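You operate a simulated robot arm through the tools that you are given. There is no shell and no other tool.

Carry out the task below with a simulated robot arm. There is one attempt and no reset: what you move stays moved.

Task
Vent the drum and pump the small jug up to its 0.2 L line.
Fine: vent before you pump; shut spout valve and vent after; spill nothing. Where these are worked on the way, their far stop is far enough and under half their travel is too little: spout valve.

The check looks at the end state, three seconds after you hand in, the way a careful person would. Anything else that was tipped, shoved, dropped, spilled or broken makes it a failure.

Robot
A 7-joint arm with a two-finger parallel gripper, fixed in place. Base frame: the origin is on the floor under the middle of its stand, x ahead of it, y to its left, z up; the work surface is at about z = 540. Readings come in mm, degrees, newtons and seconds.
With the tool pointing down near the work surface it reaches from about 100 to 880 mm from the base axis. Its first joint turns from -166.0 to 166.0 degrees. Payload 3.91 kg.
Tool frame: the origin (TCP) lies between the finger pads and is the grasp point; the fingertips stand 30 mm ahead of it; z points along the fingers, y is the line along which they close. Largest opening 110 mm; finger width 20, thickness 10; the body of the gripper, 48 by 112 mm, starts 55 mm behind the TCP.
Orientation is that of the tool frame in the base frame, as a unit quaternion [x, y, z, w]. With the fingers straight down and closing along the base's y, the tool's x points along the base's -x, its y along +y and its z along -z.

Tools
- The arm moves only by the tool send_rows. Its argument "targets" is one flat list of numbers, 7 for each row, row after row: the shift along the base's x, y, z in m, then the turn, a rotation vector about the base's x, y, z in degrees, then the gripper command, from -1 (shut) to 1 (fully open), values between in proportion. In form: [tx, ty, tz, wx, wy, wz, hand, tx, ty, tz, wx, wy, wz, hand, ...]. A call has 1 to 20 rows; each row shifts and turns the commanded pose from where the row before left it. Each row takes 0.2 s and may step no farther than 50 mm and 8.6 degrees from the row before; otherwise, or with a gripper value out of range, the whole call is refused. A pose out of reach is approached as far as the arm can. The call stops where the force on the tool passes 40 N (or 10 N more than at its start, if that is more) or the arm is blocked; 0.2 s more then pass. The fingers move at their own pace (about 72 mm/s each) and stop on an object; they squeeze with about 38 N. The grip force told is the motor's: it shows also when the fingers shut on nothing. Time passes only in rows, and 0.2 s behind the last, so rows that do not move let the fingers close. The reply holds the time, the measured pose of the TCP, the force on the tool along the base axes, the opening and the grip force, in the units named above and with some noise, with the torque about the TCP (base axes, N m) and any sound that the robot's microphone picked up, and new pictures: "pictures" is both (left out), scene, wrist or none.
- Cameras (640 x 400 px; columns grow to the right, rows downward): "scene" is fixed at [218.5, -500.7, 1652.9]; the picture's right is [0.88, -0.47, 0.00], its down [-0.33, -0.61, -0.72] and it looks along [0.34, 0.63, -0.70] (base axes); focal length 324 px, centre (320, 200). "wrist" rides on the gripper at [73, 17, -103] in the tool frame; the picture's right is [-0.23, 0.97, 0.00], its down [-0.76, -0.18, -0.62] and it looks along [-0.61, -0.14, 0.78] (tool axes); focal length 222 px, centre (320, 200). There is no depth. A picture from a camera that has moved, and an enlarged one, comes with that camera's place and axes in the base frame and with its lens.
- slide_trunk(by): slides the trunk up (or, below 0, down) by that many mm; the arm rides with it, the base frame stays. It gives what a move gives, with no picture.
- enlarge(camera, box): a new picture of the part [left, top, right, bottom] of that camera's present view, enlarged. It takes no simulated time.
- hand_in(): hands the job in; it is judged then, once.

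Nothing tells you positions but the pictures and the camera data. Unless the task says otherwise, let go and move clear before handing in.

The tools are called by a JSON object that holds its "method" and its "body". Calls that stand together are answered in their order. send_rows: Moves the arm, as the interface text tells. Its arguments: {"type":"object","properties":{"targets":{"type":"array","items":{"type":"number"}},"pictures":{"type":"string","enum":["both","scene","wrist","none"]}},"required":["targets"]} The other tools are called the same way: slide_trunk (by) moves the trunk up or down; enlarge (camera, box) takes an enlarged picture of a part of a camera's view; hand_in () hands the job in.

At the start:

```text
t: 0.0
tool_pos: [480.1, 67.0, 1277.2]
tcp_rot: [0.004, 0.999, -0.038, -0.003]
contact_force: [-0.5, -1.1, -0.2]
torque: [0.04, 0.01, 0.03]
gripper_width: 110.0
gripper_force: 0.0
trunk travel left (down, up): [-625.0, 57.0]
```

scene: 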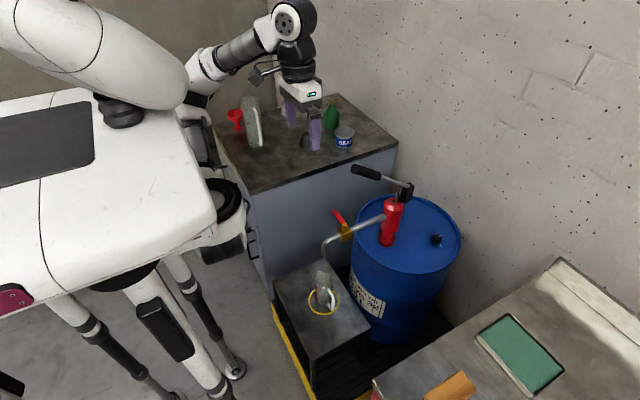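
wrist: 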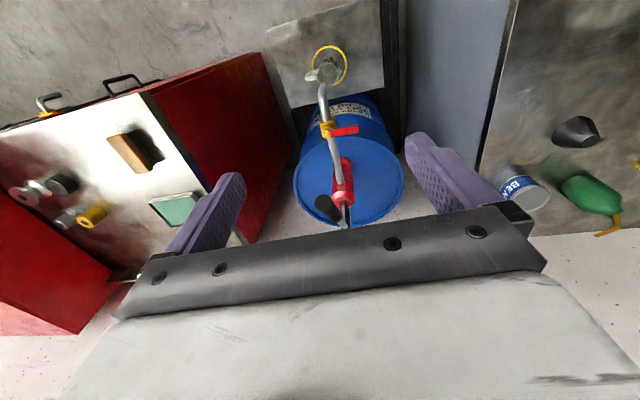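

I see a blue drum with a red hand pump, a spout with a yellow/red valve, a black vent cap on the drum top, and a jug on a stand under the spout with a yellow ring. I'll look at it all more closely before moving.

{"method": "enlarge", "body": {"camera": "scene", "box": [300, 150, 480, 263]}}

{"method": "enlarge", "body": {"camera": "scene", "box": [270, 230, 390, 305]}}

{"method": "enlarge", "body": {"camera": "scene", "box": [280, 250, 360, 330]}}

{"method": "enlarge", "body": {"camera": "wrist", "box": [260, 30, 440, 235]}}

```text
3.54 times, centred on (390, 206) of scene
camera zoom: at [218.5, -500.7, 1652.9], right [0.88, -0.47, 0.0], down [-0.33, -0.61, -0.72], along [0.34, 0.63, -0.7], focal length 1148 px, centre (72, 177)
```

zoom: 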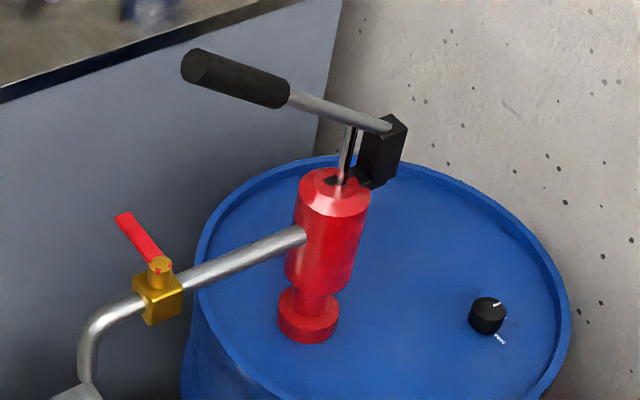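

```text
5.33 times, centred on (330, 268) of scene
camera zoom: at [218.5, -500.7, 1652.9], right [0.88, -0.47, 0.0], down [-0.33, -0.61, -0.72], along [0.34, 0.63, -0.7], focal length 1730 px, centre (267, -160)
```

zoom: 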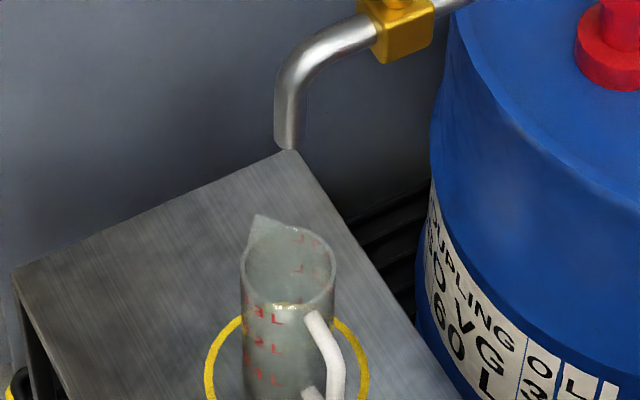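

```text
5.00 times, centred on (320, 290) of scene
camera zoom: at [218.5, -500.7, 1652.9], right [0.88, -0.47, 0.0], down [-0.33, -0.61, -0.72], along [0.34, 0.63, -0.7], focal length 1622 px, centre (320, -250)
```

zoom: 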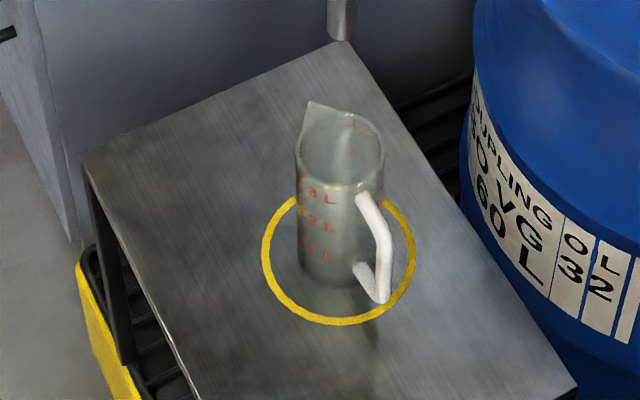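

```text
1.95 times, centred on (350, 132) of wrist
camera zoom: at [406.8, 92.2, 1380.1], right [0.24, 0.97, -0.08], down [0.76, -0.14, 0.63], along [0.6, -0.21, -0.77], focal length 433 px, centre (262, 332)
```

zoom: 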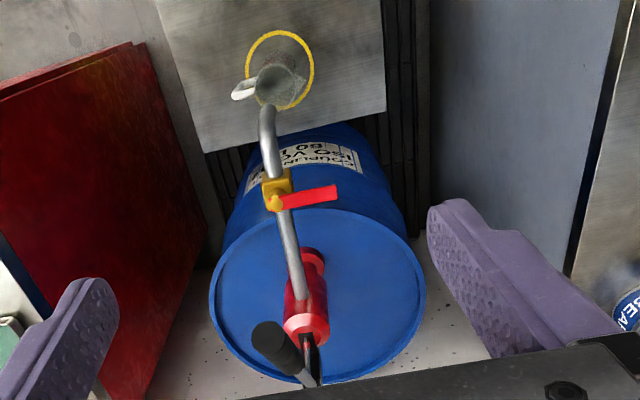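

The drum, the pump (about x 784, y 37) and the vent cap (about x 956, y −40) can be roughly placed from the two views; the jug looks centred under the spout. I'll look at the rest of the scene and then move to a safe spot with a better wrist view of the drum top.

{"method": "enlarge", "body": {"camera": "scene", "box": [410, 220, 460, 252]}}

{"method": "enlarge", "body": {"camera": "scene", "box": [210, 80, 400, 200]}}

{"method": "send_rows", "body": {"targets": [0, -0.049, 0, 0, 0, 0, 1, 0, -0.049, 0, 0, 0, 0, 1, 0, -0.049, 0, 0, 0, 0, 1, 0, -0.049, 0, 0, 0, 0, 1, 0, -0.049, 0, 0, 0, 0, 1, 0.0425, 0, -0.02, 0, 0, 0, 1, 0.0425, 0, -0.02, 0, 0, 0, 1, 0.0425, 0, -0.02, 0, 0, 0, 1, 0.0425, 0, -0.02, 0, 0, 0, 1, 0, 0, 0, 0, 0, 0, 1]}}

```text
12.50 times, centred on (435, 236) of scene
camera zoom: at [218.5, -500.7, 1652.9], right [0.88, -0.47, 0.0], down [-0.33, -0.61, -0.72], along [0.34, 0.63, -0.7], focal length 4055 px, centre (-1118, -250)
```

zoom: 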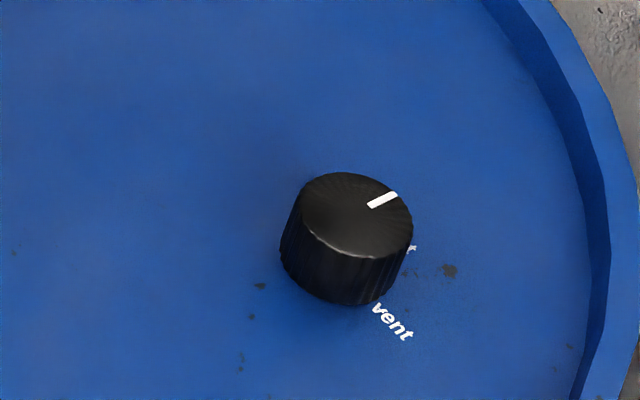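

```text
3.33 times, centred on (305, 140) of scene
camera zoom: at [218.5, -500.7, 1652.9], right [0.88, -0.47, 0.0], down [-0.33, -0.61, -0.72], along [0.34, 0.63, -0.7], focal length 1081 px, centre (370, 400)
```

zoom: 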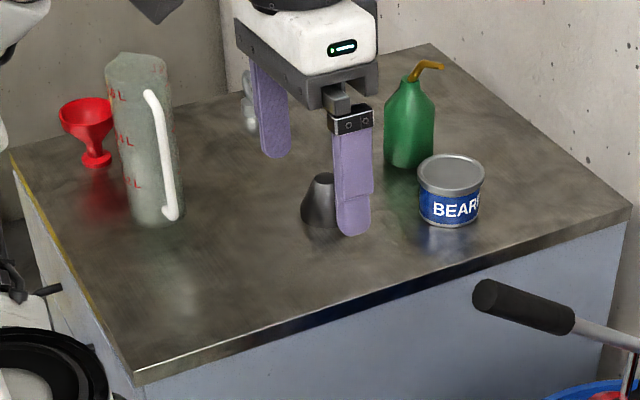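

```text
t: 2.2
tool_pos: [648.6, -177.7, 1196.8]
tcp_rot: [0.004, 0.999, -0.038, -0.002]
contact_force: [0.0, 0.2, -0.1]
torque: [0.01, 0.02, 0.0]
gripper_width: 110.0
gripper_force: 0.1
trunk travel left (down, up): [-625.0, 57.0]
camera wrist: at [576.0, -151.6, 1299.5], right [0.24, 0.97, -0.08], down [0.76, -0.14, 0.63], along [0.6, -0.21, -0.77], focal length 222 px, centre (320, 200)
```

scene: 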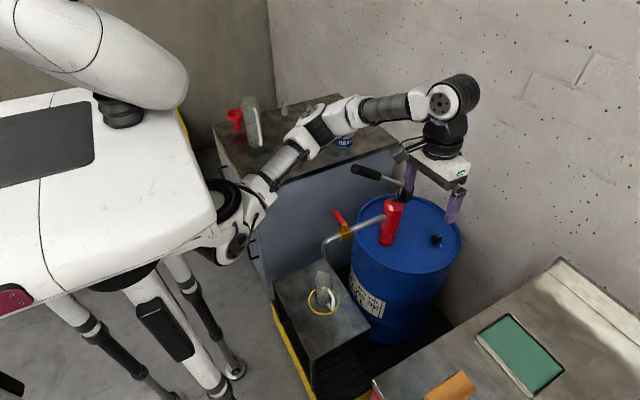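
wrist: 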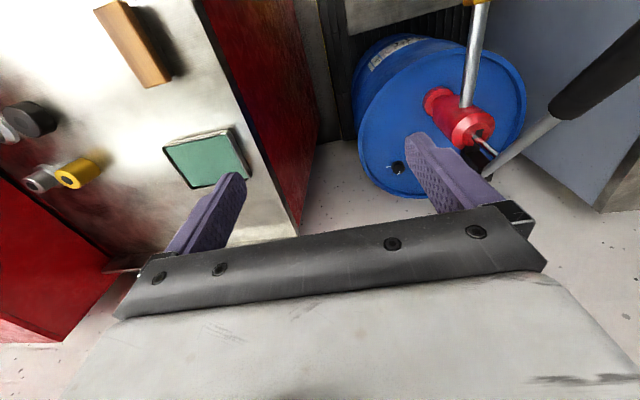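

The knob is labelled "vent", with a white pointer line. I'll zoom in on it from the wrist camera to fix its position and read the markings.

{"method": "enlarge", "body": {"camera": "wrist", "box": [380, 150, 420, 175]}}

{"method": "enlarge", "body": {"camera": "wrist", "box": [340, 10, 600, 200]}}

{"method": "enlarge", "body": {"camera": "scene", "box": [300, 120, 480, 270]}}

```text
16.00 times, centred on (400, 162) of wrist
camera zoom: at [576.0, -151.6, 1299.5], right [0.24, 0.97, -0.08], down [0.76, -0.14, 0.63], along [0.6, -0.21, -0.77], focal length 3554 px, centre (-960, 800)
```

zoom: 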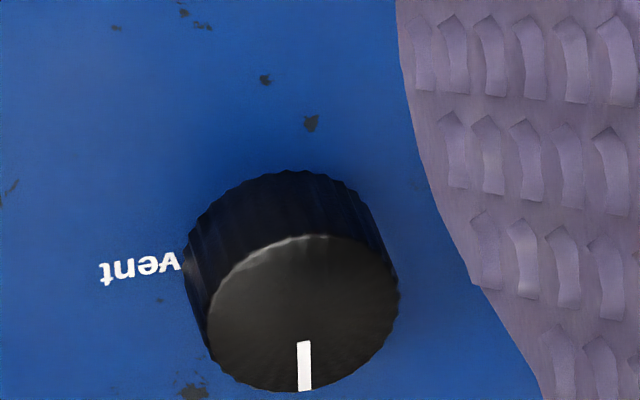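

```text
2.11 times, centred on (470, 105) of wrist
camera zoom: at [576.0, -151.6, 1299.5], right [0.24, 0.97, -0.08], down [0.76, -0.14, 0.63], along [0.6, -0.21, -0.77], focal length 468 px, centre (4, 400)
```

zoom: 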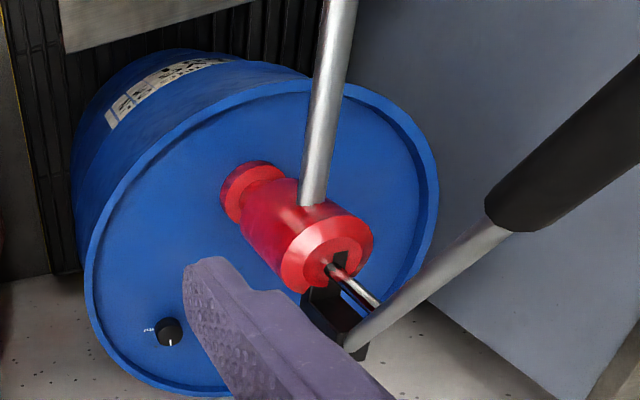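

```text
2.67 times, centred on (390, 195) of scene
camera zoom: at [218.5, -500.7, 1652.9], right [0.88, -0.47, 0.0], down [-0.33, -0.61, -0.72], along [0.34, 0.63, -0.7], focal length 865 px, centre (133, 213)
```

zoom: 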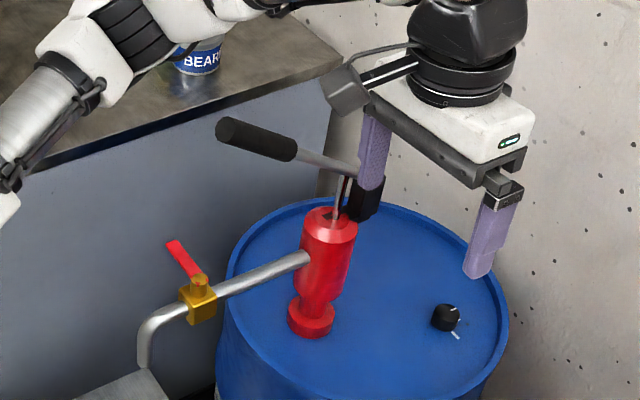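

The vent knob's pointer faces +x with "vent" printed at its −y side; I estimate the knob at roughly (918, −61, 772), 33 mm across. I'll square the tool to vertical and lower the trunk so that the arm can reach over the drum, keeping on the −y side, clear of the pump handle.

{"method": "send_rows", "body": {"targets": [0, 0, 0, 4.37, 0, 0, 1, 0, 0, 0, 0, 0, 0, 1], "pictures": "none"}}

{"method": "slide_trunk", "body": {"by": -150}}

{"method": "send_rows", "body": {"targets": [0, 0, 0, 0, 0, 0, 1]}}

```text
t: 2.8
tool_pos: [648.3, -178.1, 1197.2]
tcp_rot: [0.005, 1.0, 0.0, -0.002]
contact_force: [-1.0, 0.3, 0.5]
torque: [0.0, -0.05, -0.02]
gripper_width: 110.2
gripper_force: 0.0
trunk travel left (down, up): [-625.0, 57.0]
```

```text
t: 4.5
tool_pos: [647.1, -177.8, 1046.5]
tcp_rot: [0.004, 1.0, -0.001, -0.002]
contact_force: [0.0, -0.7, 0.4]
torque: [0.0, -0.02, -0.01]
gripper_width: 110.0
gripper_force: 0.1
trunk travel left (down, up): [-475.0, 207.0]
```

```text
t: 5.0
tool_pos: [647.8, -176.9, 1045.9]
tcp_rot: [0.004, 1.0, -0.001, -0.002]
contact_force: [-0.4, -0.2, -0.2]
torque: [0.01, 0.01, 0.03]
gripper_width: 110.1
gripper_force: 0.0
trunk travel left (down, up): [-475.0, 207.0]
camera wrist: at [575.8, -159.7, 1151.0], right [0.24, 0.97, 0.0], down [0.76, -0.18, 0.62], along [0.6, -0.15, -0.79], focal length 222 px, centre (320, 200)
```

scene: 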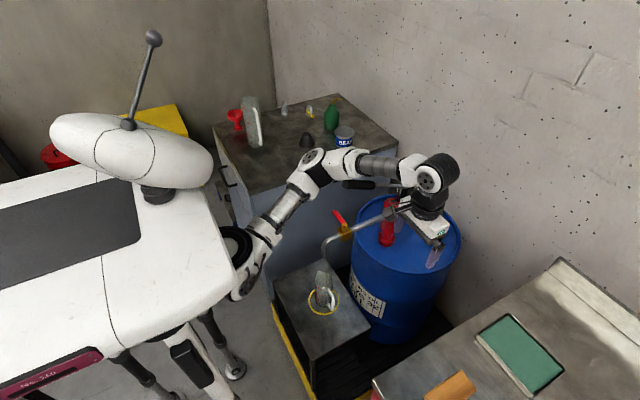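
wrist: 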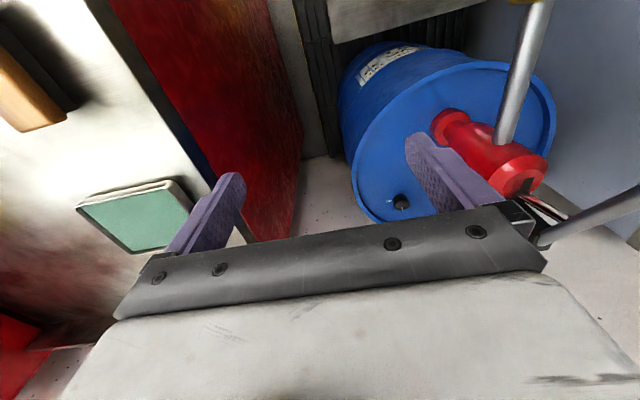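

The arm follows the trunk well and stays clear. I'll measure the knob again from here with an enlarged view.

{"method": "enlarge", "body": {"camera": "wrist", "box": [370, 180, 418, 210]}}

{"method": "enlarge", "body": {"camera": "scene", "box": [280, 130, 480, 260]}}

```text
13.33 times, centred on (394, 195) of wrist
camera zoom: at [575.8, -159.7, 1151.0], right [0.24, 0.97, 0.0], down [0.76, -0.18, 0.62], along [0.6, -0.15, -0.79], focal length 2962 px, centre (-667, 267)
```

zoom: 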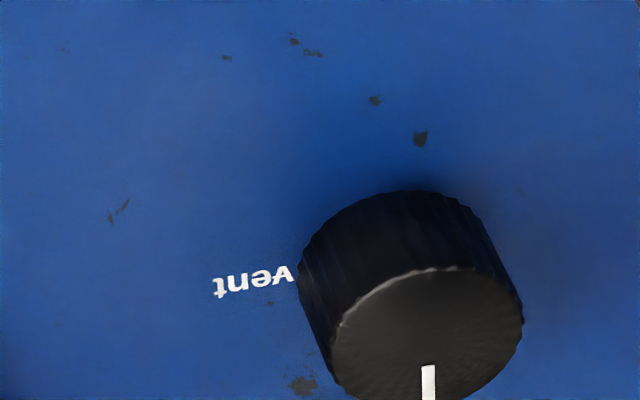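

```text
3.08 times, centred on (380, 195) of scene
camera zoom: at [218.5, -500.7, 1652.9], right [0.88, -0.47, 0.0], down [-0.33, -0.61, -0.72], along [0.34, 0.63, -0.7], focal length 998 px, centre (135, 215)
```

zoom: 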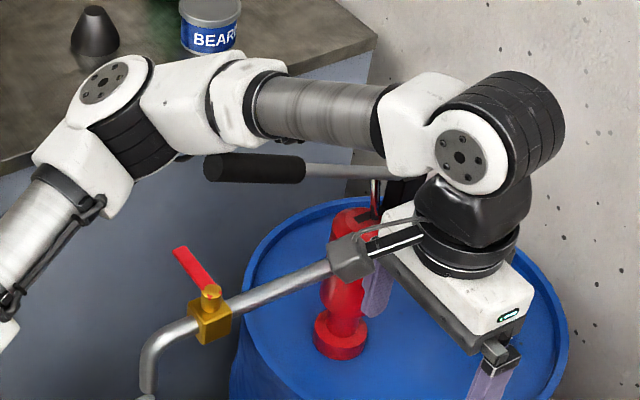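

The pump handle has dropped about 10° compared with before; the elbow must have brushed it as the trunk came down. I'll raise the trunk again right away so that I do not pump before venting, then look at the handle.

{"method": "slide_trunk", "body": {"by": 150}}

{"method": "enlarge", "body": {"camera": "scene", "box": [280, 90, 480, 260]}}

```text
t: 6.7
tool_pos: [648.3, -177.1, 1197.3]
tcp_rot: [0.005, 1.0, 0.001, -0.003]
contact_force: [-0.1, -0.7, 0.7]
torque: [-0.02, 0.02, 0.01]
gripper_width: 110.1
gripper_force: 0.0
trunk travel left (down, up): [-625.0, 57.0]
```

```text
2.35 times, centred on (380, 175) of scene
camera zoom: at [218.5, -500.7, 1652.9], right [0.88, -0.47, 0.0], down [-0.33, -0.61, -0.72], along [0.34, 0.63, -0.7], focal length 763 px, centre (179, 259)
```

zoom: 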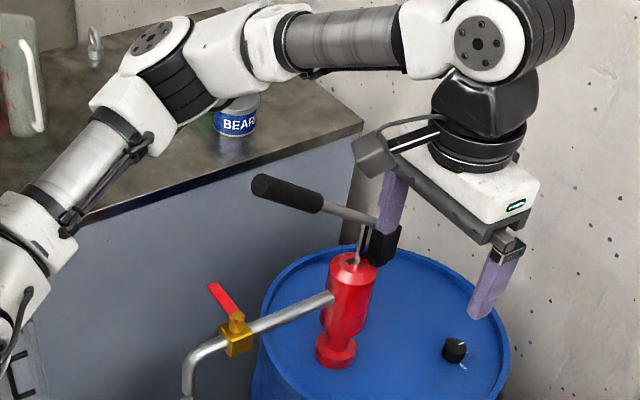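

Good: the handle springs back up to its original position by itself, so it is spring-loaded. I'll approach the vent from the −y side with a tilted, yawed tool (straight down at x≈918 is out of reach anyway), keeping the trunk high, and check in the picture that the handle stays put.

{"method": "send_rows", "body": {"targets": [0.015, -0.008, 0, 0, 0, 7.5, 1, 0.015, -0.008, 0, 0, 0, 7.5, 1, 0.015, -0.008, 0, 0, 0, 7.5, 1, 0.015, -0.008, 0, 0, 0, 7.5, 1, 0.015, -0.008, 0, 0, 0, 7.5, 1, 0.015, -0.008, 0, 0, 0, 7.5, 1, 0.01, 0, -0.02, 4.95, -4.95, 0, 1, 0.01, 0, -0.02, 4.95, -4.95, 0, 1, 0.01, 0, -0.02, 4.95, -4.95, 0, 1, 0.01, 0, -0.02, 4.95, -4.95, 0, 1, 0.01, 0, -0.02, 4.95, -4.95, 0, 1, 0, 0, 0, 0, 0, 0, 1]}}

{"method": "enlarge", "body": {"camera": "scene", "box": [260, 90, 500, 260]}}

```text
t: 9.3
tool_pos: [787.9, -225.0, 1096.7]
tcp_rot: [-0.361, 0.883, 0.115, 0.276]
contact_force: [-0.1, 0.6, -0.1]
torque: [-0.01, -0.04, 0.04]
gripper_width: 109.9
gripper_force: 0.1
trunk travel left (down, up): [-625.0, 57.0]
camera wrist: at [690.5, -296.1, 1141.1], right [-0.55, 0.82, 0.13], down [0.32, 0.06, 0.95], along [0.77, 0.56, -0.3], focal length 222 px, centre (320, 200)
```

scene: 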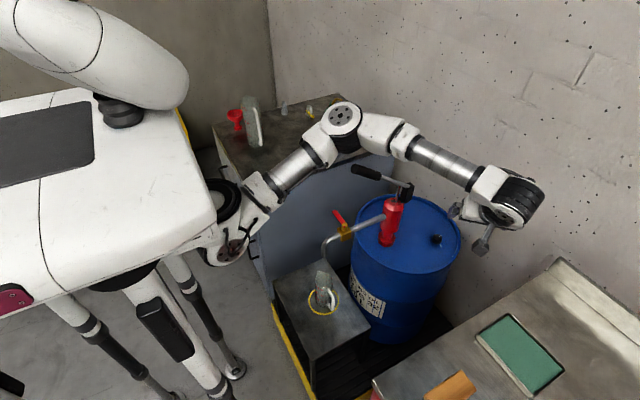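
wrist: 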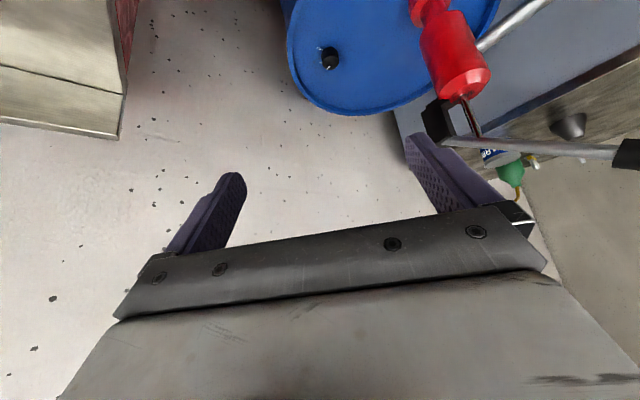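

```text
2.35 times, centred on (380, 175) of scene
camera zoom: at [218.5, -500.7, 1652.9], right [0.88, -0.47, 0.0], down [-0.33, -0.61, -0.72], along [0.34, 0.63, -0.7], focal length 763 px, centre (179, 259)
```

zoom: 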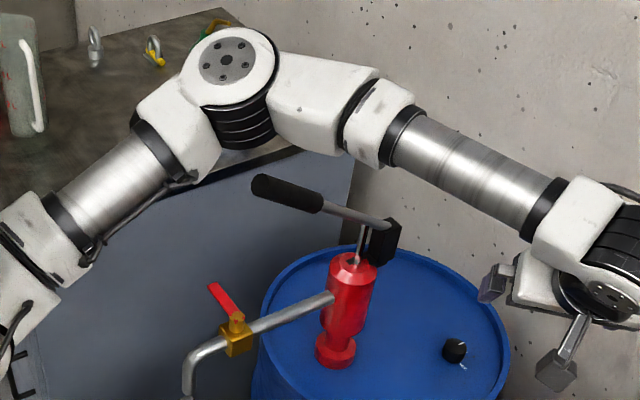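

The arm now swings to the −y side with its elbow up, and the handle stayed put. I'll zoom in on the knob from here to refine its position and see the hidden mark.

{"method": "enlarge", "body": {"camera": "wrist", "box": [310, 40, 350, 75]}}

{"method": "enlarge", "body": {"camera": "wrist", "box": [280, 0, 640, 200]}}

```text
11.43 times, centred on (330, 58) of wrist
camera zoom: at [690.5, -296.1, 1141.1], right [-0.55, 0.82, 0.13], down [0.32, 0.06, 0.95], along [0.77, 0.56, -0.3], focal length 2538 px, centre (206, 1829)
```

zoom: 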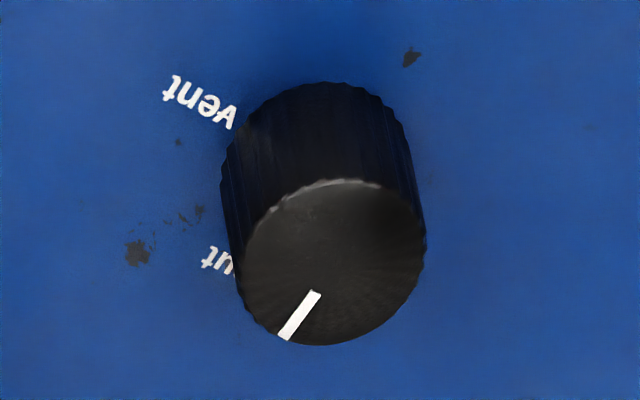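

```text
1.78 times, centred on (460, 100) of wrist
camera zoom: at [690.5, -296.1, 1141.1], right [-0.55, 0.82, 0.13], down [0.32, 0.06, 0.95], along [0.77, 0.56, -0.3], focal length 395 px, centre (71, 378)
```

zoom: 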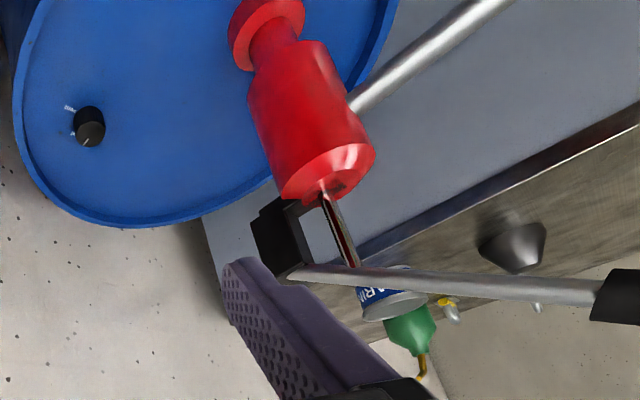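

The mark under the pointer reads "…ut" (shut), so the vent opens with a 90° clockwise turn, toward "vent" on the −y side. Triangulating gives a knob top centre of about (916.5, −61, 780) and a diameter of about 31 mm. I'll lower the trunk 120 mm with the elbow well clear on the −y side, and check that the handle doesn't move.

{"method": "slide_trunk", "body": {"by": -60}}

{"method": "enlarge", "body": {"camera": "scene", "box": [260, 90, 560, 260]}}

```text
t: 10.3
tool_pos: [788.1, -224.1, 1035.5]
tcp_rot: [-0.361, 0.883, 0.115, 0.275]
contact_force: [0.0, 0.8, 0.2]
torque: [0.02, 0.0, 0.01]
gripper_width: 110.0
gripper_force: 0.1
trunk travel left (down, up): [-565.0, 117.0]
```

```text
2.13 times, centred on (410, 175) of scene
camera zoom: at [218.5, -500.7, 1652.9], right [0.88, -0.47, 0.0], down [-0.33, -0.61, -0.72], along [0.34, 0.63, -0.7], focal length 692 px, centre (128, 253)
```

zoom: 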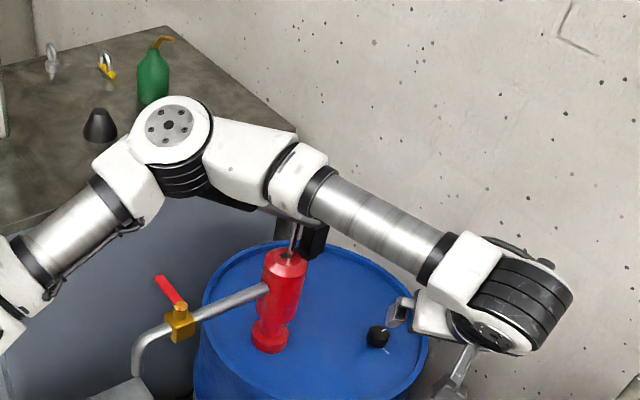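

The forearm link now hides the handle from the scene camera, and I'm unsure where exactly the elbow is in depth. I'll measure the elbow precisely before lowering any further.

{"method": "enlarge", "body": {"camera": "scene", "box": [300, 110, 380, 160]}}

{"method": "slide_trunk", "body": {"by": 57}}

{"method": "enlarge", "body": {"camera": "scene", "box": [300, 90, 380, 140]}}

{"method": "enlarge", "body": {"camera": "scene", "box": [180, 100, 400, 280]}}

```text
8.00 times, centred on (340, 135) of scene
camera zoom: at [218.5, -500.7, 1652.9], right [0.88, -0.47, 0.0], down [-0.33, -0.61, -0.72], along [0.34, 0.63, -0.7], focal length 2595 px, centre (160, 720)
```

zoom: 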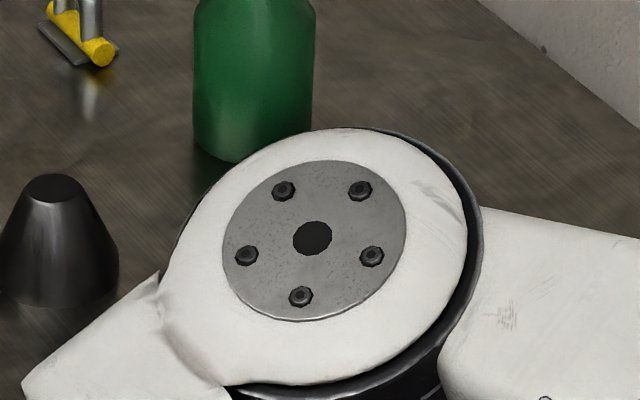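

```text
t: 11.3
tool_pos: [787.5, -224.4, 1094.3]
tcp_rot: [-0.362, 0.883, 0.115, 0.275]
contact_force: [0.4, -0.4, -1.0]
torque: [-0.01, 0.02, 0.0]
gripper_width: 110.1
gripper_force: 0.0
trunk travel left (down, up): [-622.0, 60.0]
```

```text
8.00 times, centred on (340, 115) of scene
camera zoom: at [218.5, -500.7, 1652.9], right [0.88, -0.47, 0.0], down [-0.33, -0.61, -0.72], along [0.34, 0.63, -0.7], focal length 2595 px, centre (160, 880)
```

zoom: 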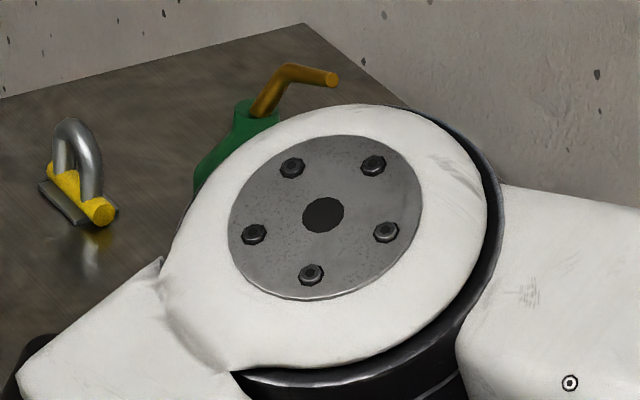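

```text
2.22 times, centred on (290, 190) of scene
camera zoom: at [218.5, -500.7, 1652.9], right [0.88, -0.47, 0.0], down [-0.33, -0.61, -0.72], along [0.34, 0.63, -0.7], focal length 721 px, centre (387, 222)
```

zoom: 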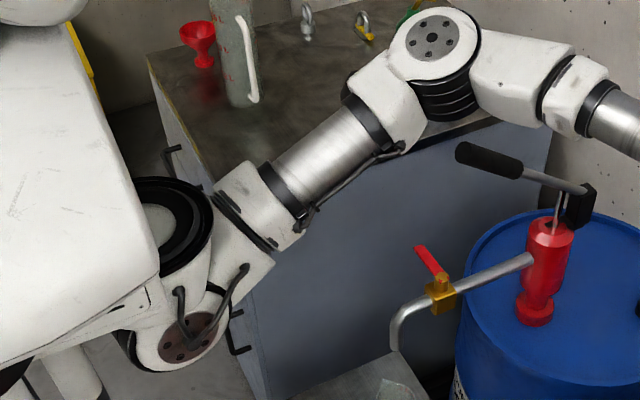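

The elbow hangs over the pump handle (about y = +40) because the arm bows out to the left, so lowering here would push the handle. I'll raise the trunk and re-orient the wrist in free air, rolling it about the shoulder–wrist line to swing the elbow upward before I approach the vent.

{"method": "slide_trunk", "body": {"by": 57}}

{"method": "send_rows", "body": {"targets": [0.0105, 0.041, -0.007, 0, 0, 0, 1, 0.0105, 0.041, -0.007, 0, 0, 0, 1, 0.0105, 0.041, -0.007, 0, 0, 0, 1, 0.0077, 0.0205, 0.0161, 7.716, -2.902, 0, 1, 0.0068, 0.0181, 0.0191, 7.716, -2.902, 0, 1, 0.0058, 0.0154, 0.0217, 7.716, -2.902, 0, 1, 0.0046, 0.0123, 0.0238, 7.716, -2.902, 0, 1, 0.0034, 0.009, 0.0254, 7.716, -2.902, 0, 1, 0.002, 0.0054, 0.0266, 7.716, -2.902, 0, 1, 0.0007, 0.0019, 0.0271, 7.716, -2.902, 0, 1, 0, 0, 0, 0, 0, 0, 1]}}

{"method": "enlarge", "body": {"camera": "scene", "box": [180, 20, 500, 260]}}

```text
t: 12.3
tool_pos: [788.8, -224.2, 1150.5]
tcp_rot: [-0.362, 0.883, 0.115, 0.275]
contact_force: [-0.8, -0.3, -0.8]
torque: [-0.02, 0.03, -0.02]
gripper_width: 109.8
gripper_force: 0.1
trunk travel left (down, up): [-679.0, 3.0]
```

```text
t: 14.7
tool_pos: [851.8, -20.6, 1288.6]
tcp_rot: [-0.211, 0.675, 0.439, 0.554]
contact_force: [0.0, -0.2, -0.8]
torque: [-0.04, -0.01, -0.01]
gripper_width: 109.7
gripper_force: 0.0
trunk travel left (down, up): [-679.0, 3.0]
camera wrist: at [757.4, -82.0, 1227.6], right [-0.68, 0.47, 0.56], down [0.01, -0.76, 0.65], along [0.73, 0.45, 0.52], focal length 222 px, centre (320, 200)
```

scene: 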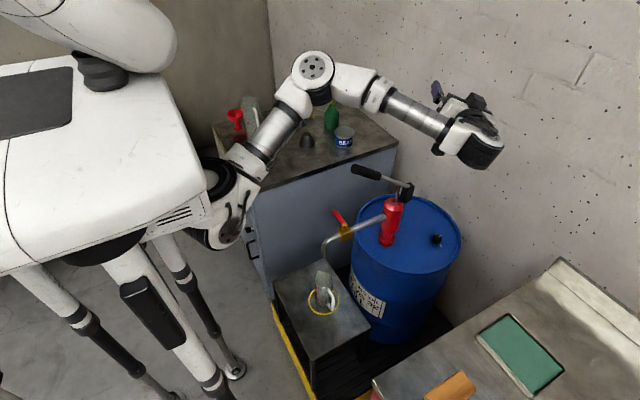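
wrist: 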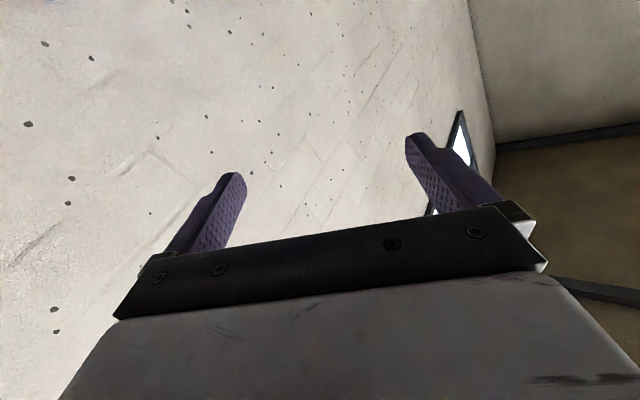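

```text
1.67 times, centred on (340, 140) of scene
camera zoom: at [218.5, -500.7, 1652.9], right [0.88, -0.47, 0.0], down [-0.33, -0.61, -0.72], along [0.34, 0.63, -0.7], focal length 541 px, centre (287, 300)
```

zoom: 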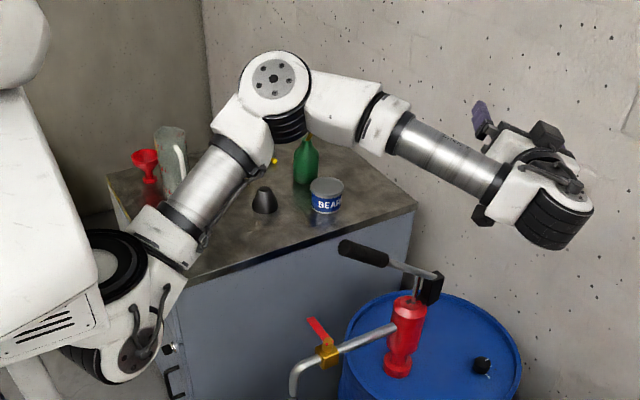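

The elbow is higher now. I'll measure its depth from the apparent size of the elbow plate.

{"method": "enlarge", "body": {"camera": "scene", "box": [273, 42, 353, 92]}}

```text
8.00 times, centred on (313, 67) of scene
camera zoom: at [218.5, -500.7, 1652.9], right [0.88, -0.47, 0.0], down [-0.33, -0.61, -0.72], along [0.34, 0.63, -0.7], focal length 2595 px, centre (376, 1264)
```

zoom: 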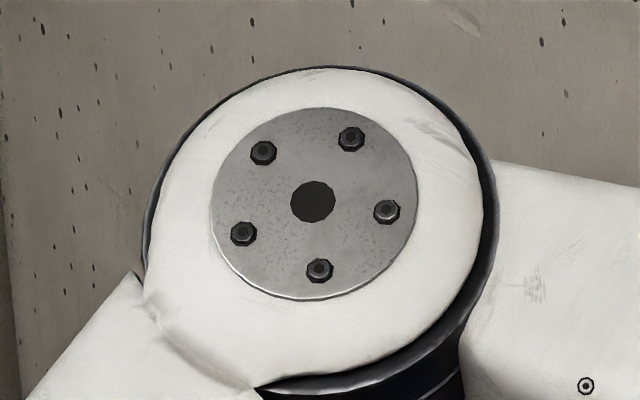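

The elbow plate is at about (518, 85, 1387). I'll continue the free-air re-orientation: swing the tool round to point away from the robot, with the wrist held in place.

{"method": "send_rows", "body": {"targets": [0.0204, -0.016, 0, 0, 0, -7.63, 1, 0.0181, -0.0186, 0, 0, 0, -7.63, 1, 0.0155, -0.0208, 0, 0, 0, -7.63, 1, 0.0126, -0.0227, 0, 0, 0, -7.63, 1, 0.0094, -0.0242, 0, 0, 0, -7.63, 1, 0.0062, -0.0252, 0, 0, 0, -7.63, 1, 0.0028, -0.0258, 0, 0, 0, -7.63, 1, -0.0007, -0.026, 0, 0, 0, -7.63, 1, -0.0041, -0.0256, 0, 0, 0, -7.63, 1, -0.0075, -0.0248, 0, 0, 0, -7.63, 1, 0, 0, 0, 0, 0, 0, 1], "pictures": "scene"}}

{"method": "enlarge", "body": {"camera": "scene", "box": [180, 20, 500, 260]}}

```text
t: 17.1
tool_pos: [923.4, -248.1, 1289.4]
tcp_rot: [0.25, 0.661, 0.003, 0.707]
contact_force: [1.1, 0.1, -0.5]
torque: [0.0, -0.02, -0.05]
gripper_width: 109.7
gripper_force: 0.1
trunk travel left (down, up): [-679.0, 3.0]
```

scene: 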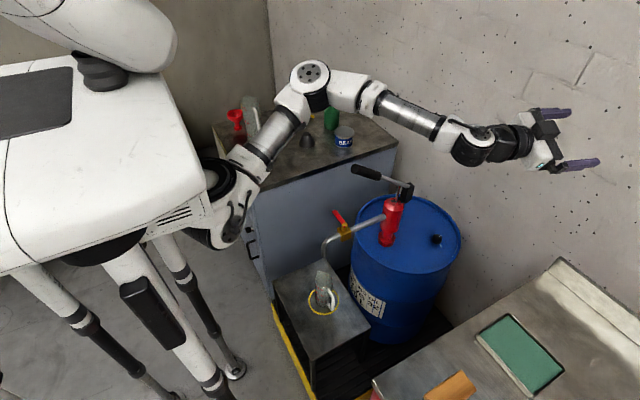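

```text
1.67 times, centred on (340, 140) of scene
camera zoom: at [218.5, -500.7, 1652.9], right [0.88, -0.47, 0.0], down [-0.33, -0.61, -0.72], along [0.34, 0.63, -0.7], focal length 541 px, centre (287, 300)
```

zoom: 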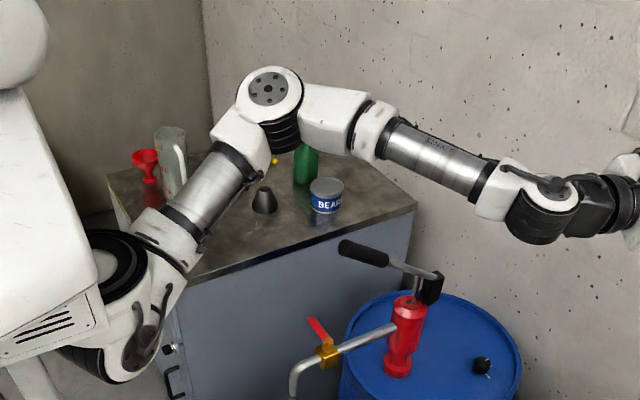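

The elbow hasn't changed much. I'll turn the wrist to the orientation I want for the vent: fingers coming from the −y side, tilted down, with the camera on top. Then I'll check the elbow again.

{"method": "send_rows", "body": {"targets": [-0.0011, 0.0014, -0.0244, 6.708, 5.167, 0, 1, -0.0033, 0.0043, -0.0238, 6.708, 5.167, 0, 1, -0.0054, 0.007, -0.0228, 6.708, 5.167, 0, 1, -0.0074, 0.0096, -0.0212, 6.708, 5.167, 0, 1, -0.0092, 0.0119, -0.0192, 6.708, 5.167, 0, 1, -0.0108, 0.0141, -0.0168, 6.708, 5.167, 0, 1, -0.0122, 0.0159, -0.014, 6.708, 5.167, 0, 1, -0.0134, 0.0173, -0.0109, 6.708, 5.167, 0, 1, -0.0142, 0.0184, -0.0076, 6.708, 5.167, 0, 1, 0, 0, 0, 0, 0, 0, 1], "pictures": "scene"}}

{"method": "enlarge", "body": {"camera": "scene", "box": [180, 20, 500, 260]}}

```text
t: 19.3
tool_pos: [869.9, -178.3, 1142.6]
tcp_rot: [0.505, 0.788, 0.193, 0.295]
contact_force: [0.2, 0.5, 0.3]
torque: [0.0, 0.02, -0.02]
gripper_width: 109.9
gripper_force: 0.0
out of reach, approached as far as the arm can: row 8, 9
trunk travel left (down, up): [-679.0, 3.0]
```

scene: 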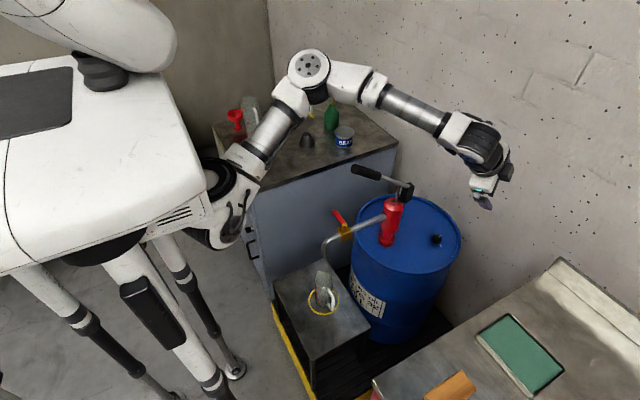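

```text
1.67 times, centred on (340, 140) of scene
camera zoom: at [218.5, -500.7, 1652.9], right [0.88, -0.47, 0.0], down [-0.33, -0.61, -0.72], along [0.34, 0.63, -0.7], focal length 541 px, centre (287, 300)
```

zoom: 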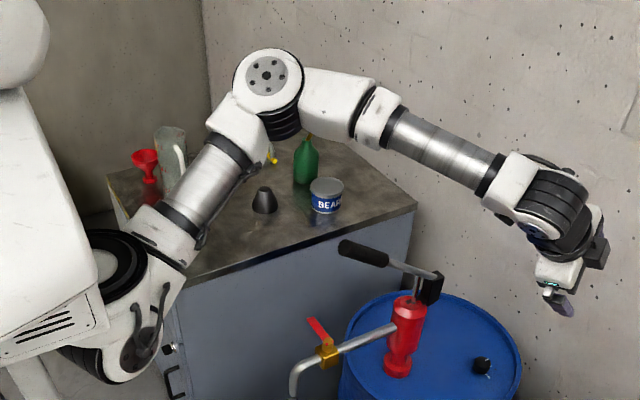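

The wrist hit a joint limit in that direction, so the camera-on-top variant isn't available. New idea: put the arm nearly straight and high up, clear of everything, and roll there, where the upper-arm roll shares the motion and the elbow swings up. First I'll unwind the wrist to plain tool-down.

{"method": "send_rows", "body": {"targets": [-0.0143, 0, -0.0053, -2.642, 4.043, 6.921, 1, -0.0143, 0, -0.0053, -2.642, 4.043, 6.921, 1, -0.0143, 0, -0.0053, -2.642, 4.043, 6.921, 1, -0.0143, 0, -0.0053, -2.642, 4.043, 6.921, 1, -0.0143, 0, -0.0053, -2.642, 4.043, 6.921, 1, -0.0143, 0, -0.0053, -2.642, 4.043, 6.921, 1, -0.0143, 0, -0.0053, -2.642, 4.043, 6.921, 1, -0.0143, 0, -0.0053, -2.642, 4.043, 6.921, 1, -0.0143, 0, -0.0053, -2.642, 4.043, 6.921, 1, 0, 0, 0, 0, 0, 0, 1], "pictures": "scene"}}

```text
t: 21.5
tool_pos: [739.4, -177.6, 1095.8]
tcp_rot: [0.0, 1.0, 0.0, -0.001]
contact_force: [0.1, -0.9, 0.4]
torque: [-0.01, 0.05, 0.0]
gripper_width: 110.1
gripper_force: 0.0
trunk travel left (down, up): [-679.0, 3.0]
```

scene: 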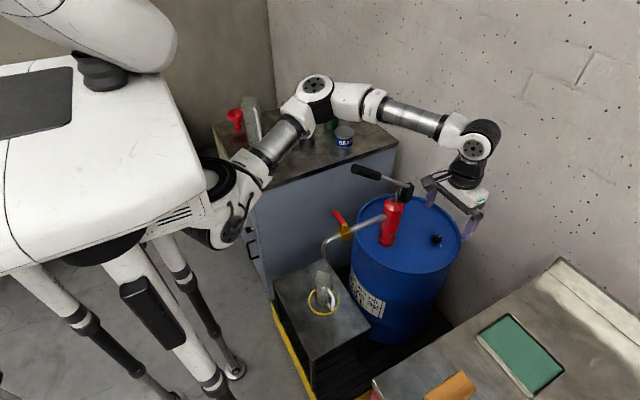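

The tool is vertical again. Next I'll yaw +90° about the vertical and look at the elbow's response.

{"method": "send_rows", "body": {"targets": [0, 0, 0, 0, 0, 8.2, 1, 0, 0, 0, 0, 0, 8.2, 1, 0, 0, 0, 0, 0, 8.2, 1, 0, 0, 0, 0, 0, 8.2, 1, 0, 0, 0, 0, 0, 8.2, 1, 0, 0, 0, 0, 0, 8.2, 1, 0, 0, 0, 0, 0, 8.2, 1, 0, 0, 0, 0, 0, 8.2, 1, 0, 0, 0, 0, 0, 8.2, 1, 0, 0, 0, 0, 0, 8.2, 1, 0, 0, 0, 0, 0, 8, 1, 0, 0, 0, 0, 0, 0, 1], "pictures": "scene"}}

{"method": "enlarge", "body": {"camera": "scene", "box": [180, 20, 500, 260]}}

```text
t: 24.1
tool_pos: [739.1, -177.3, 1095.6]
tcp_rot: [0.708, -0.706, 0.0, 0.0]
contact_force: [-0.3, -0.5, 0.0]
torque: [0.01, -0.01, -0.05]
gripper_width: 110.2
gripper_force: 0.0
trunk travel left (down, up): [-679.0, 3.0]
```

scene: 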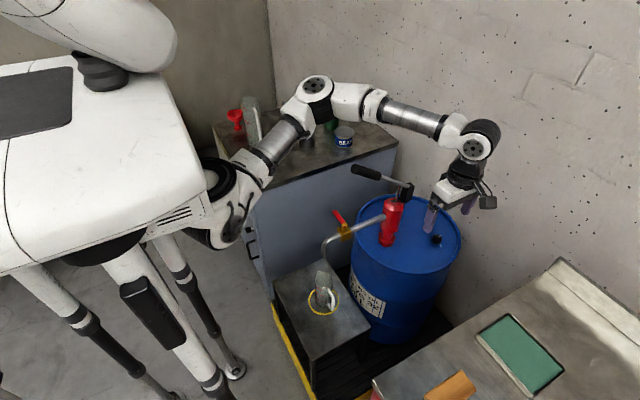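

```text
1.67 times, centred on (340, 140) of scene
camera zoom: at [218.5, -500.7, 1652.9], right [0.88, -0.47, 0.0], down [-0.33, -0.61, -0.72], along [0.34, 0.63, -0.7], focal length 541 px, centre (287, 300)
```

zoom: 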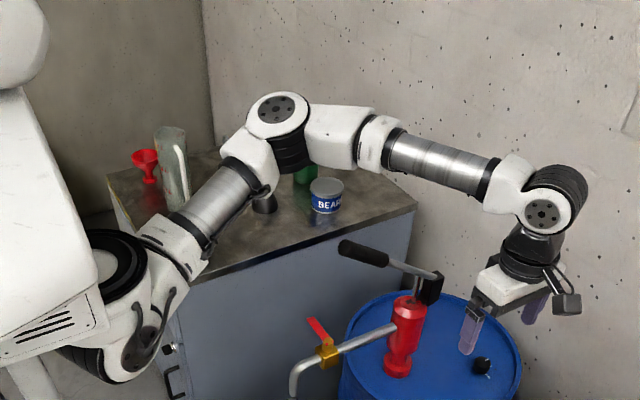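

A pure yaw leaves the elbow alone. Now I'll tip the tool toward −y and stretch the arm out high on the −y side, ready for the roll.

{"method": "send_rows", "body": {"targets": [0.0252, -0.0286, 0.0112, 0, 0, 0, 1, 0.0252, -0.0286, 0.0112, 0, 0, 0, 1, 0.0252, -0.0286, 0.0112, 0, 0, 0, 1, 0, -0.0291, 0.0022, -8.57, 0, 0, 1, 0, -0.0284, 0.0065, -8.57, 0, 0, 1, 0, -0.0271, 0.0107, -8.57, 0, 0, 1, 0, -0.0253, 0.0146, -8.57, 0, 0, 1, 0, -0.0228, 0.0182, -8.57, 0, 0, 1, 0, -0.0198, 0.0214, -8.57, 0, 0, 1, 0, -0.0164, 0.024, -8.57, 0, 0, 1, 0.0252, -0.0286, 0.0112, 0, 0, 0, 1, 0.0252, -0.0286, 0.0112, 0, 0, 0, 1, 0, 0, 0, 0, 0, 0, 1], "pictures": "scene"}}

{"method": "enlarge", "body": {"camera": "scene", "box": [180, 20, 540, 290]}}

```text
t: 26.9
tool_pos: [865.7, -488.3, 1246.5]
tcp_rot: [-0.612, 0.613, -0.353, -0.355]
contact_force: [0.1, 0.9, 1.0]
torque: [-0.01, 0.0, -0.05]
gripper_width: 110.1
gripper_force: 0.0
trunk travel left (down, up): [-679.0, 3.0]
```

scene: 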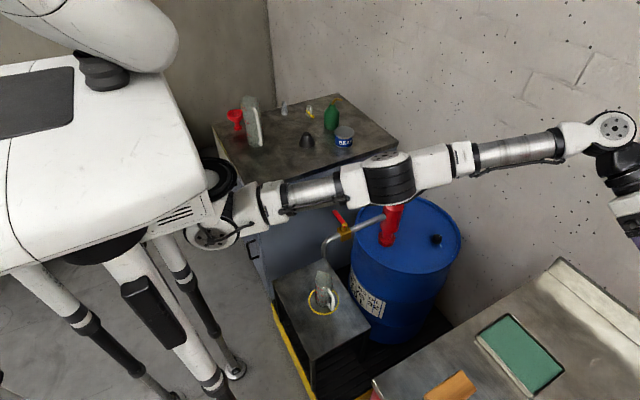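

```text
1.48 times, centred on (360, 155) of scene
camera zoom: at [218.5, -500.7, 1652.9], right [0.88, -0.47, 0.0], down [-0.33, -0.61, -0.72], along [0.34, 0.63, -0.7], focal length 481 px, centre (261, 267)
```

zoom: 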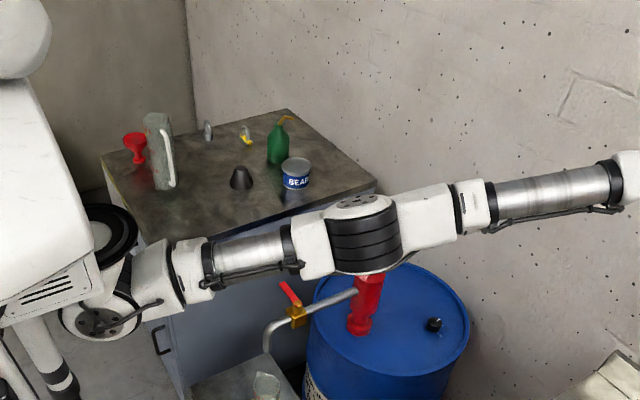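

The arm is nearly straight now, with the elbow at about (569, −130, 1234), clear of the handle. Now I'll do the roll at this stretched pose, to the tool orientation wanted at the vent (tilted 40° down, coming from −y).

{"method": "send_rows", "body": {"targets": [-0.0005, 0.0158, -0.0233, 8.282, -1.084, -0.916, 1, 0.0002, 0.019, -0.0208, 8.282, -1.084, -0.916, 1, 0.0009, 0.0218, -0.0178, 8.282, -1.084, -0.916, 1, 0.0015, 0.0241, -0.0145, 8.282, -1.084, -0.916, 1, 0.0022, 0.0259, -0.0108, 8.282, -1.084, -0.916, 1, 0.0028, 0.0272, -0.0069, 8.282, -1.084, -0.916, 1, 0.0033, 0.0278, -0.0029, 8.282, -1.084, -0.916, 1, 0.0038, 0.0279, 0.0012, 8.282, -1.084, -0.916, 1, 0.0042, 0.0274, 0.0053, 8.282, -1.084, -0.916, 1, 0.0045, 0.0263, 0.0092, 8.282, -1.084, -0.916, 1, 0.0047, 0.0246, 0.013, 8.282, -1.084, -0.916, 1, 0.0048, 0.0224, 0.0165, 8.282, -1.084, -0.916, 1, 0, 0, 0, 0, 0, 0, 1], "pictures": "scene"}}

{"method": "enlarge", "body": {"camera": "scene", "box": [180, 20, 540, 290]}}

```text
t: 29.7
tool_pos: [890.6, -196.4, 1194.3]
tcp_rot: [-0.572, 0.745, 0.21, 0.27]
contact_force: [-0.2, -0.2, -0.1]
torque: [0.02, 0.01, 0.0]
gripper_width: 109.8
gripper_force: 0.1
out of reach, approached as far as the arm can: row 3, 8
trunk travel left (down, up): [-679.0, 3.0]
```

scene: 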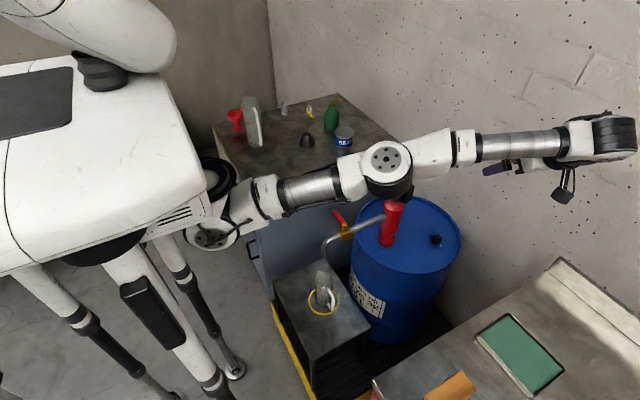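

```text
1.48 times, centred on (360, 155) of scene
camera zoom: at [218.5, -500.7, 1652.9], right [0.88, -0.47, 0.0], down [-0.33, -0.61, -0.72], along [0.34, 0.63, -0.7], focal length 481 px, centre (261, 267)
```

zoom: 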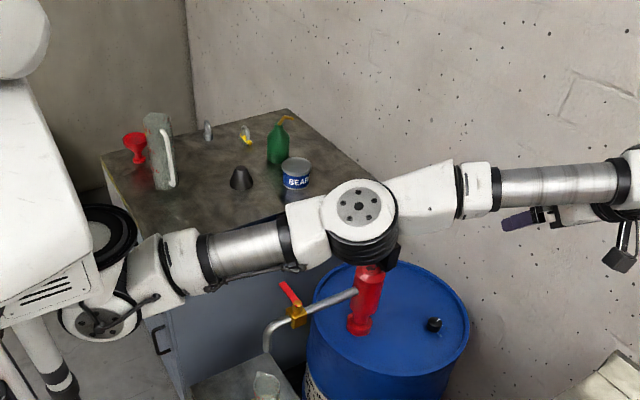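

The roll at full stretch swung the elbow's bending plane up by about 43° (now about 48°). I'll continue the roll in the same direction to bring the elbow fully upward, still high in free air.

{"method": "send_rows", "body": {"targets": [0.0025, 0.0187, 0.018, 6.972, -3.696, 2.856, 1, 0.0004, 0.0164, 0.0203, 6.972, -3.696, 2.856, 1, -0.0017, 0.0138, 0.0221, 6.972, -3.696, 2.856, 1, -0.0038, 0.0109, 0.0234, 6.972, -3.696, 2.856, 1, -0.0058, 0.0078, 0.0242, 6.972, -3.696, 2.856, 1, -0.0077, 0.0045, 0.0245, 6.972, -3.696, 2.856, 1, -0.0094, 0.0011, 0.0243, 6.972, -3.696, 2.856, 1, -0.0109, -0.0024, 0.0236, 6.972, -3.696, 2.856, 1, -0.0122, -0.0057, 0.0224, 6.972, -3.696, 2.856, 1, -0.0132, -0.009, 0.0206, 6.972, -3.696, 2.856, 1, -0.014, -0.0121, 0.0185, 6.972, -3.696, 2.856, 1, -0.0144, -0.0149, 0.0159, 6.972, -3.696, 2.856, 1, 0, 0, 0, 0, 0, 0, 1], "pictures": "scene"}}

{"method": "enlarge", "body": {"camera": "scene", "box": [180, 20, 540, 290]}}

```text
t: 32.5
tool_pos: [868.5, -128.5, 1334.4]
tcp_rot: [-0.566, 0.449, 0.392, 0.57]
contact_force: [0.6, -0.8, 0.1]
torque: [0.01, 0.01, -0.01]
gripper_width: 110.1
gripper_force: 0.0
out of reach, approached as far as the arm can: row 6, 7, 9, 10, 11, 12
trunk travel left (down, up): [-679.0, 3.0]
```

scene: 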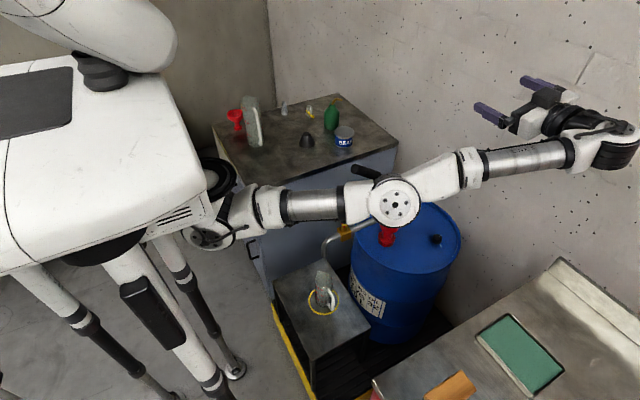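

```text
1.48 times, centred on (360, 155) of scene
camera zoom: at [218.5, -500.7, 1652.9], right [0.88, -0.47, 0.0], down [-0.33, -0.61, -0.72], along [0.34, 0.63, -0.7], focal length 481 px, centre (261, 267)
```

zoom: 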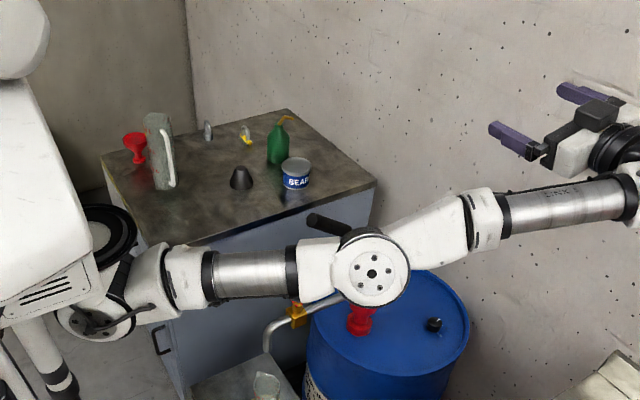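

The tool now points to +y and the elbow disc faces the camera, but the arm may have bent the other way through straight. I'll look closely at the elbow before moving further.

{"method": "enlarge", "body": {"camera": "scene", "box": [180, 90, 640, 300]}}

{"method": "enlarge", "body": {"camera": "scene", "box": [320, 140, 480, 240]}}

```text
1.39 times, centred on (410, 195) of scene
camera zoom: at [218.5, -500.7, 1652.9], right [0.88, -0.47, 0.0], down [-0.33, -0.61, -0.72], along [0.34, 0.63, -0.7], focal length 451 px, centre (195, 207)
```

zoom: 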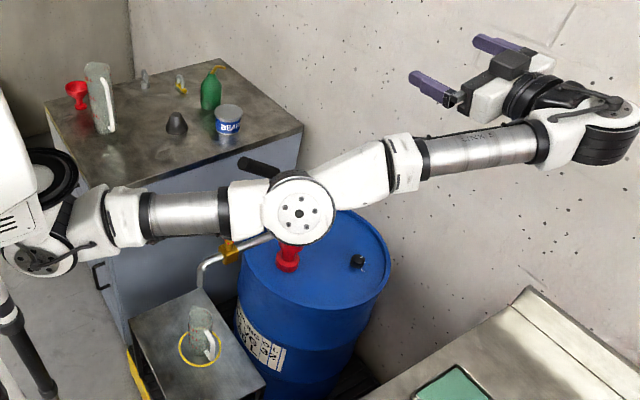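

```text
4.00 times, centred on (400, 190) of scene
camera zoom: at [218.5, -500.7, 1652.9], right [0.88, -0.47, 0.0], down [-0.33, -0.61, -0.72], along [0.34, 0.63, -0.7], focal length 1298 px, centre (0, 240)
```

zoom: 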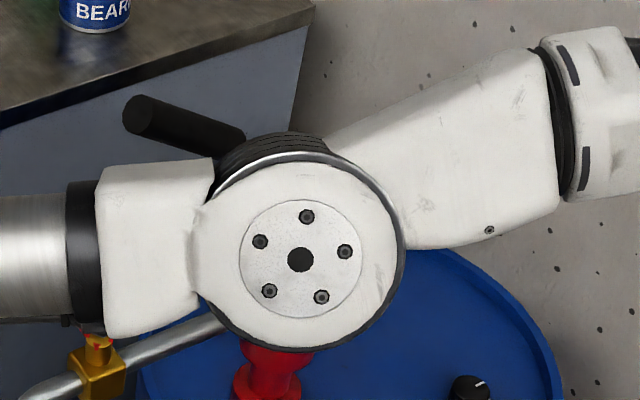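

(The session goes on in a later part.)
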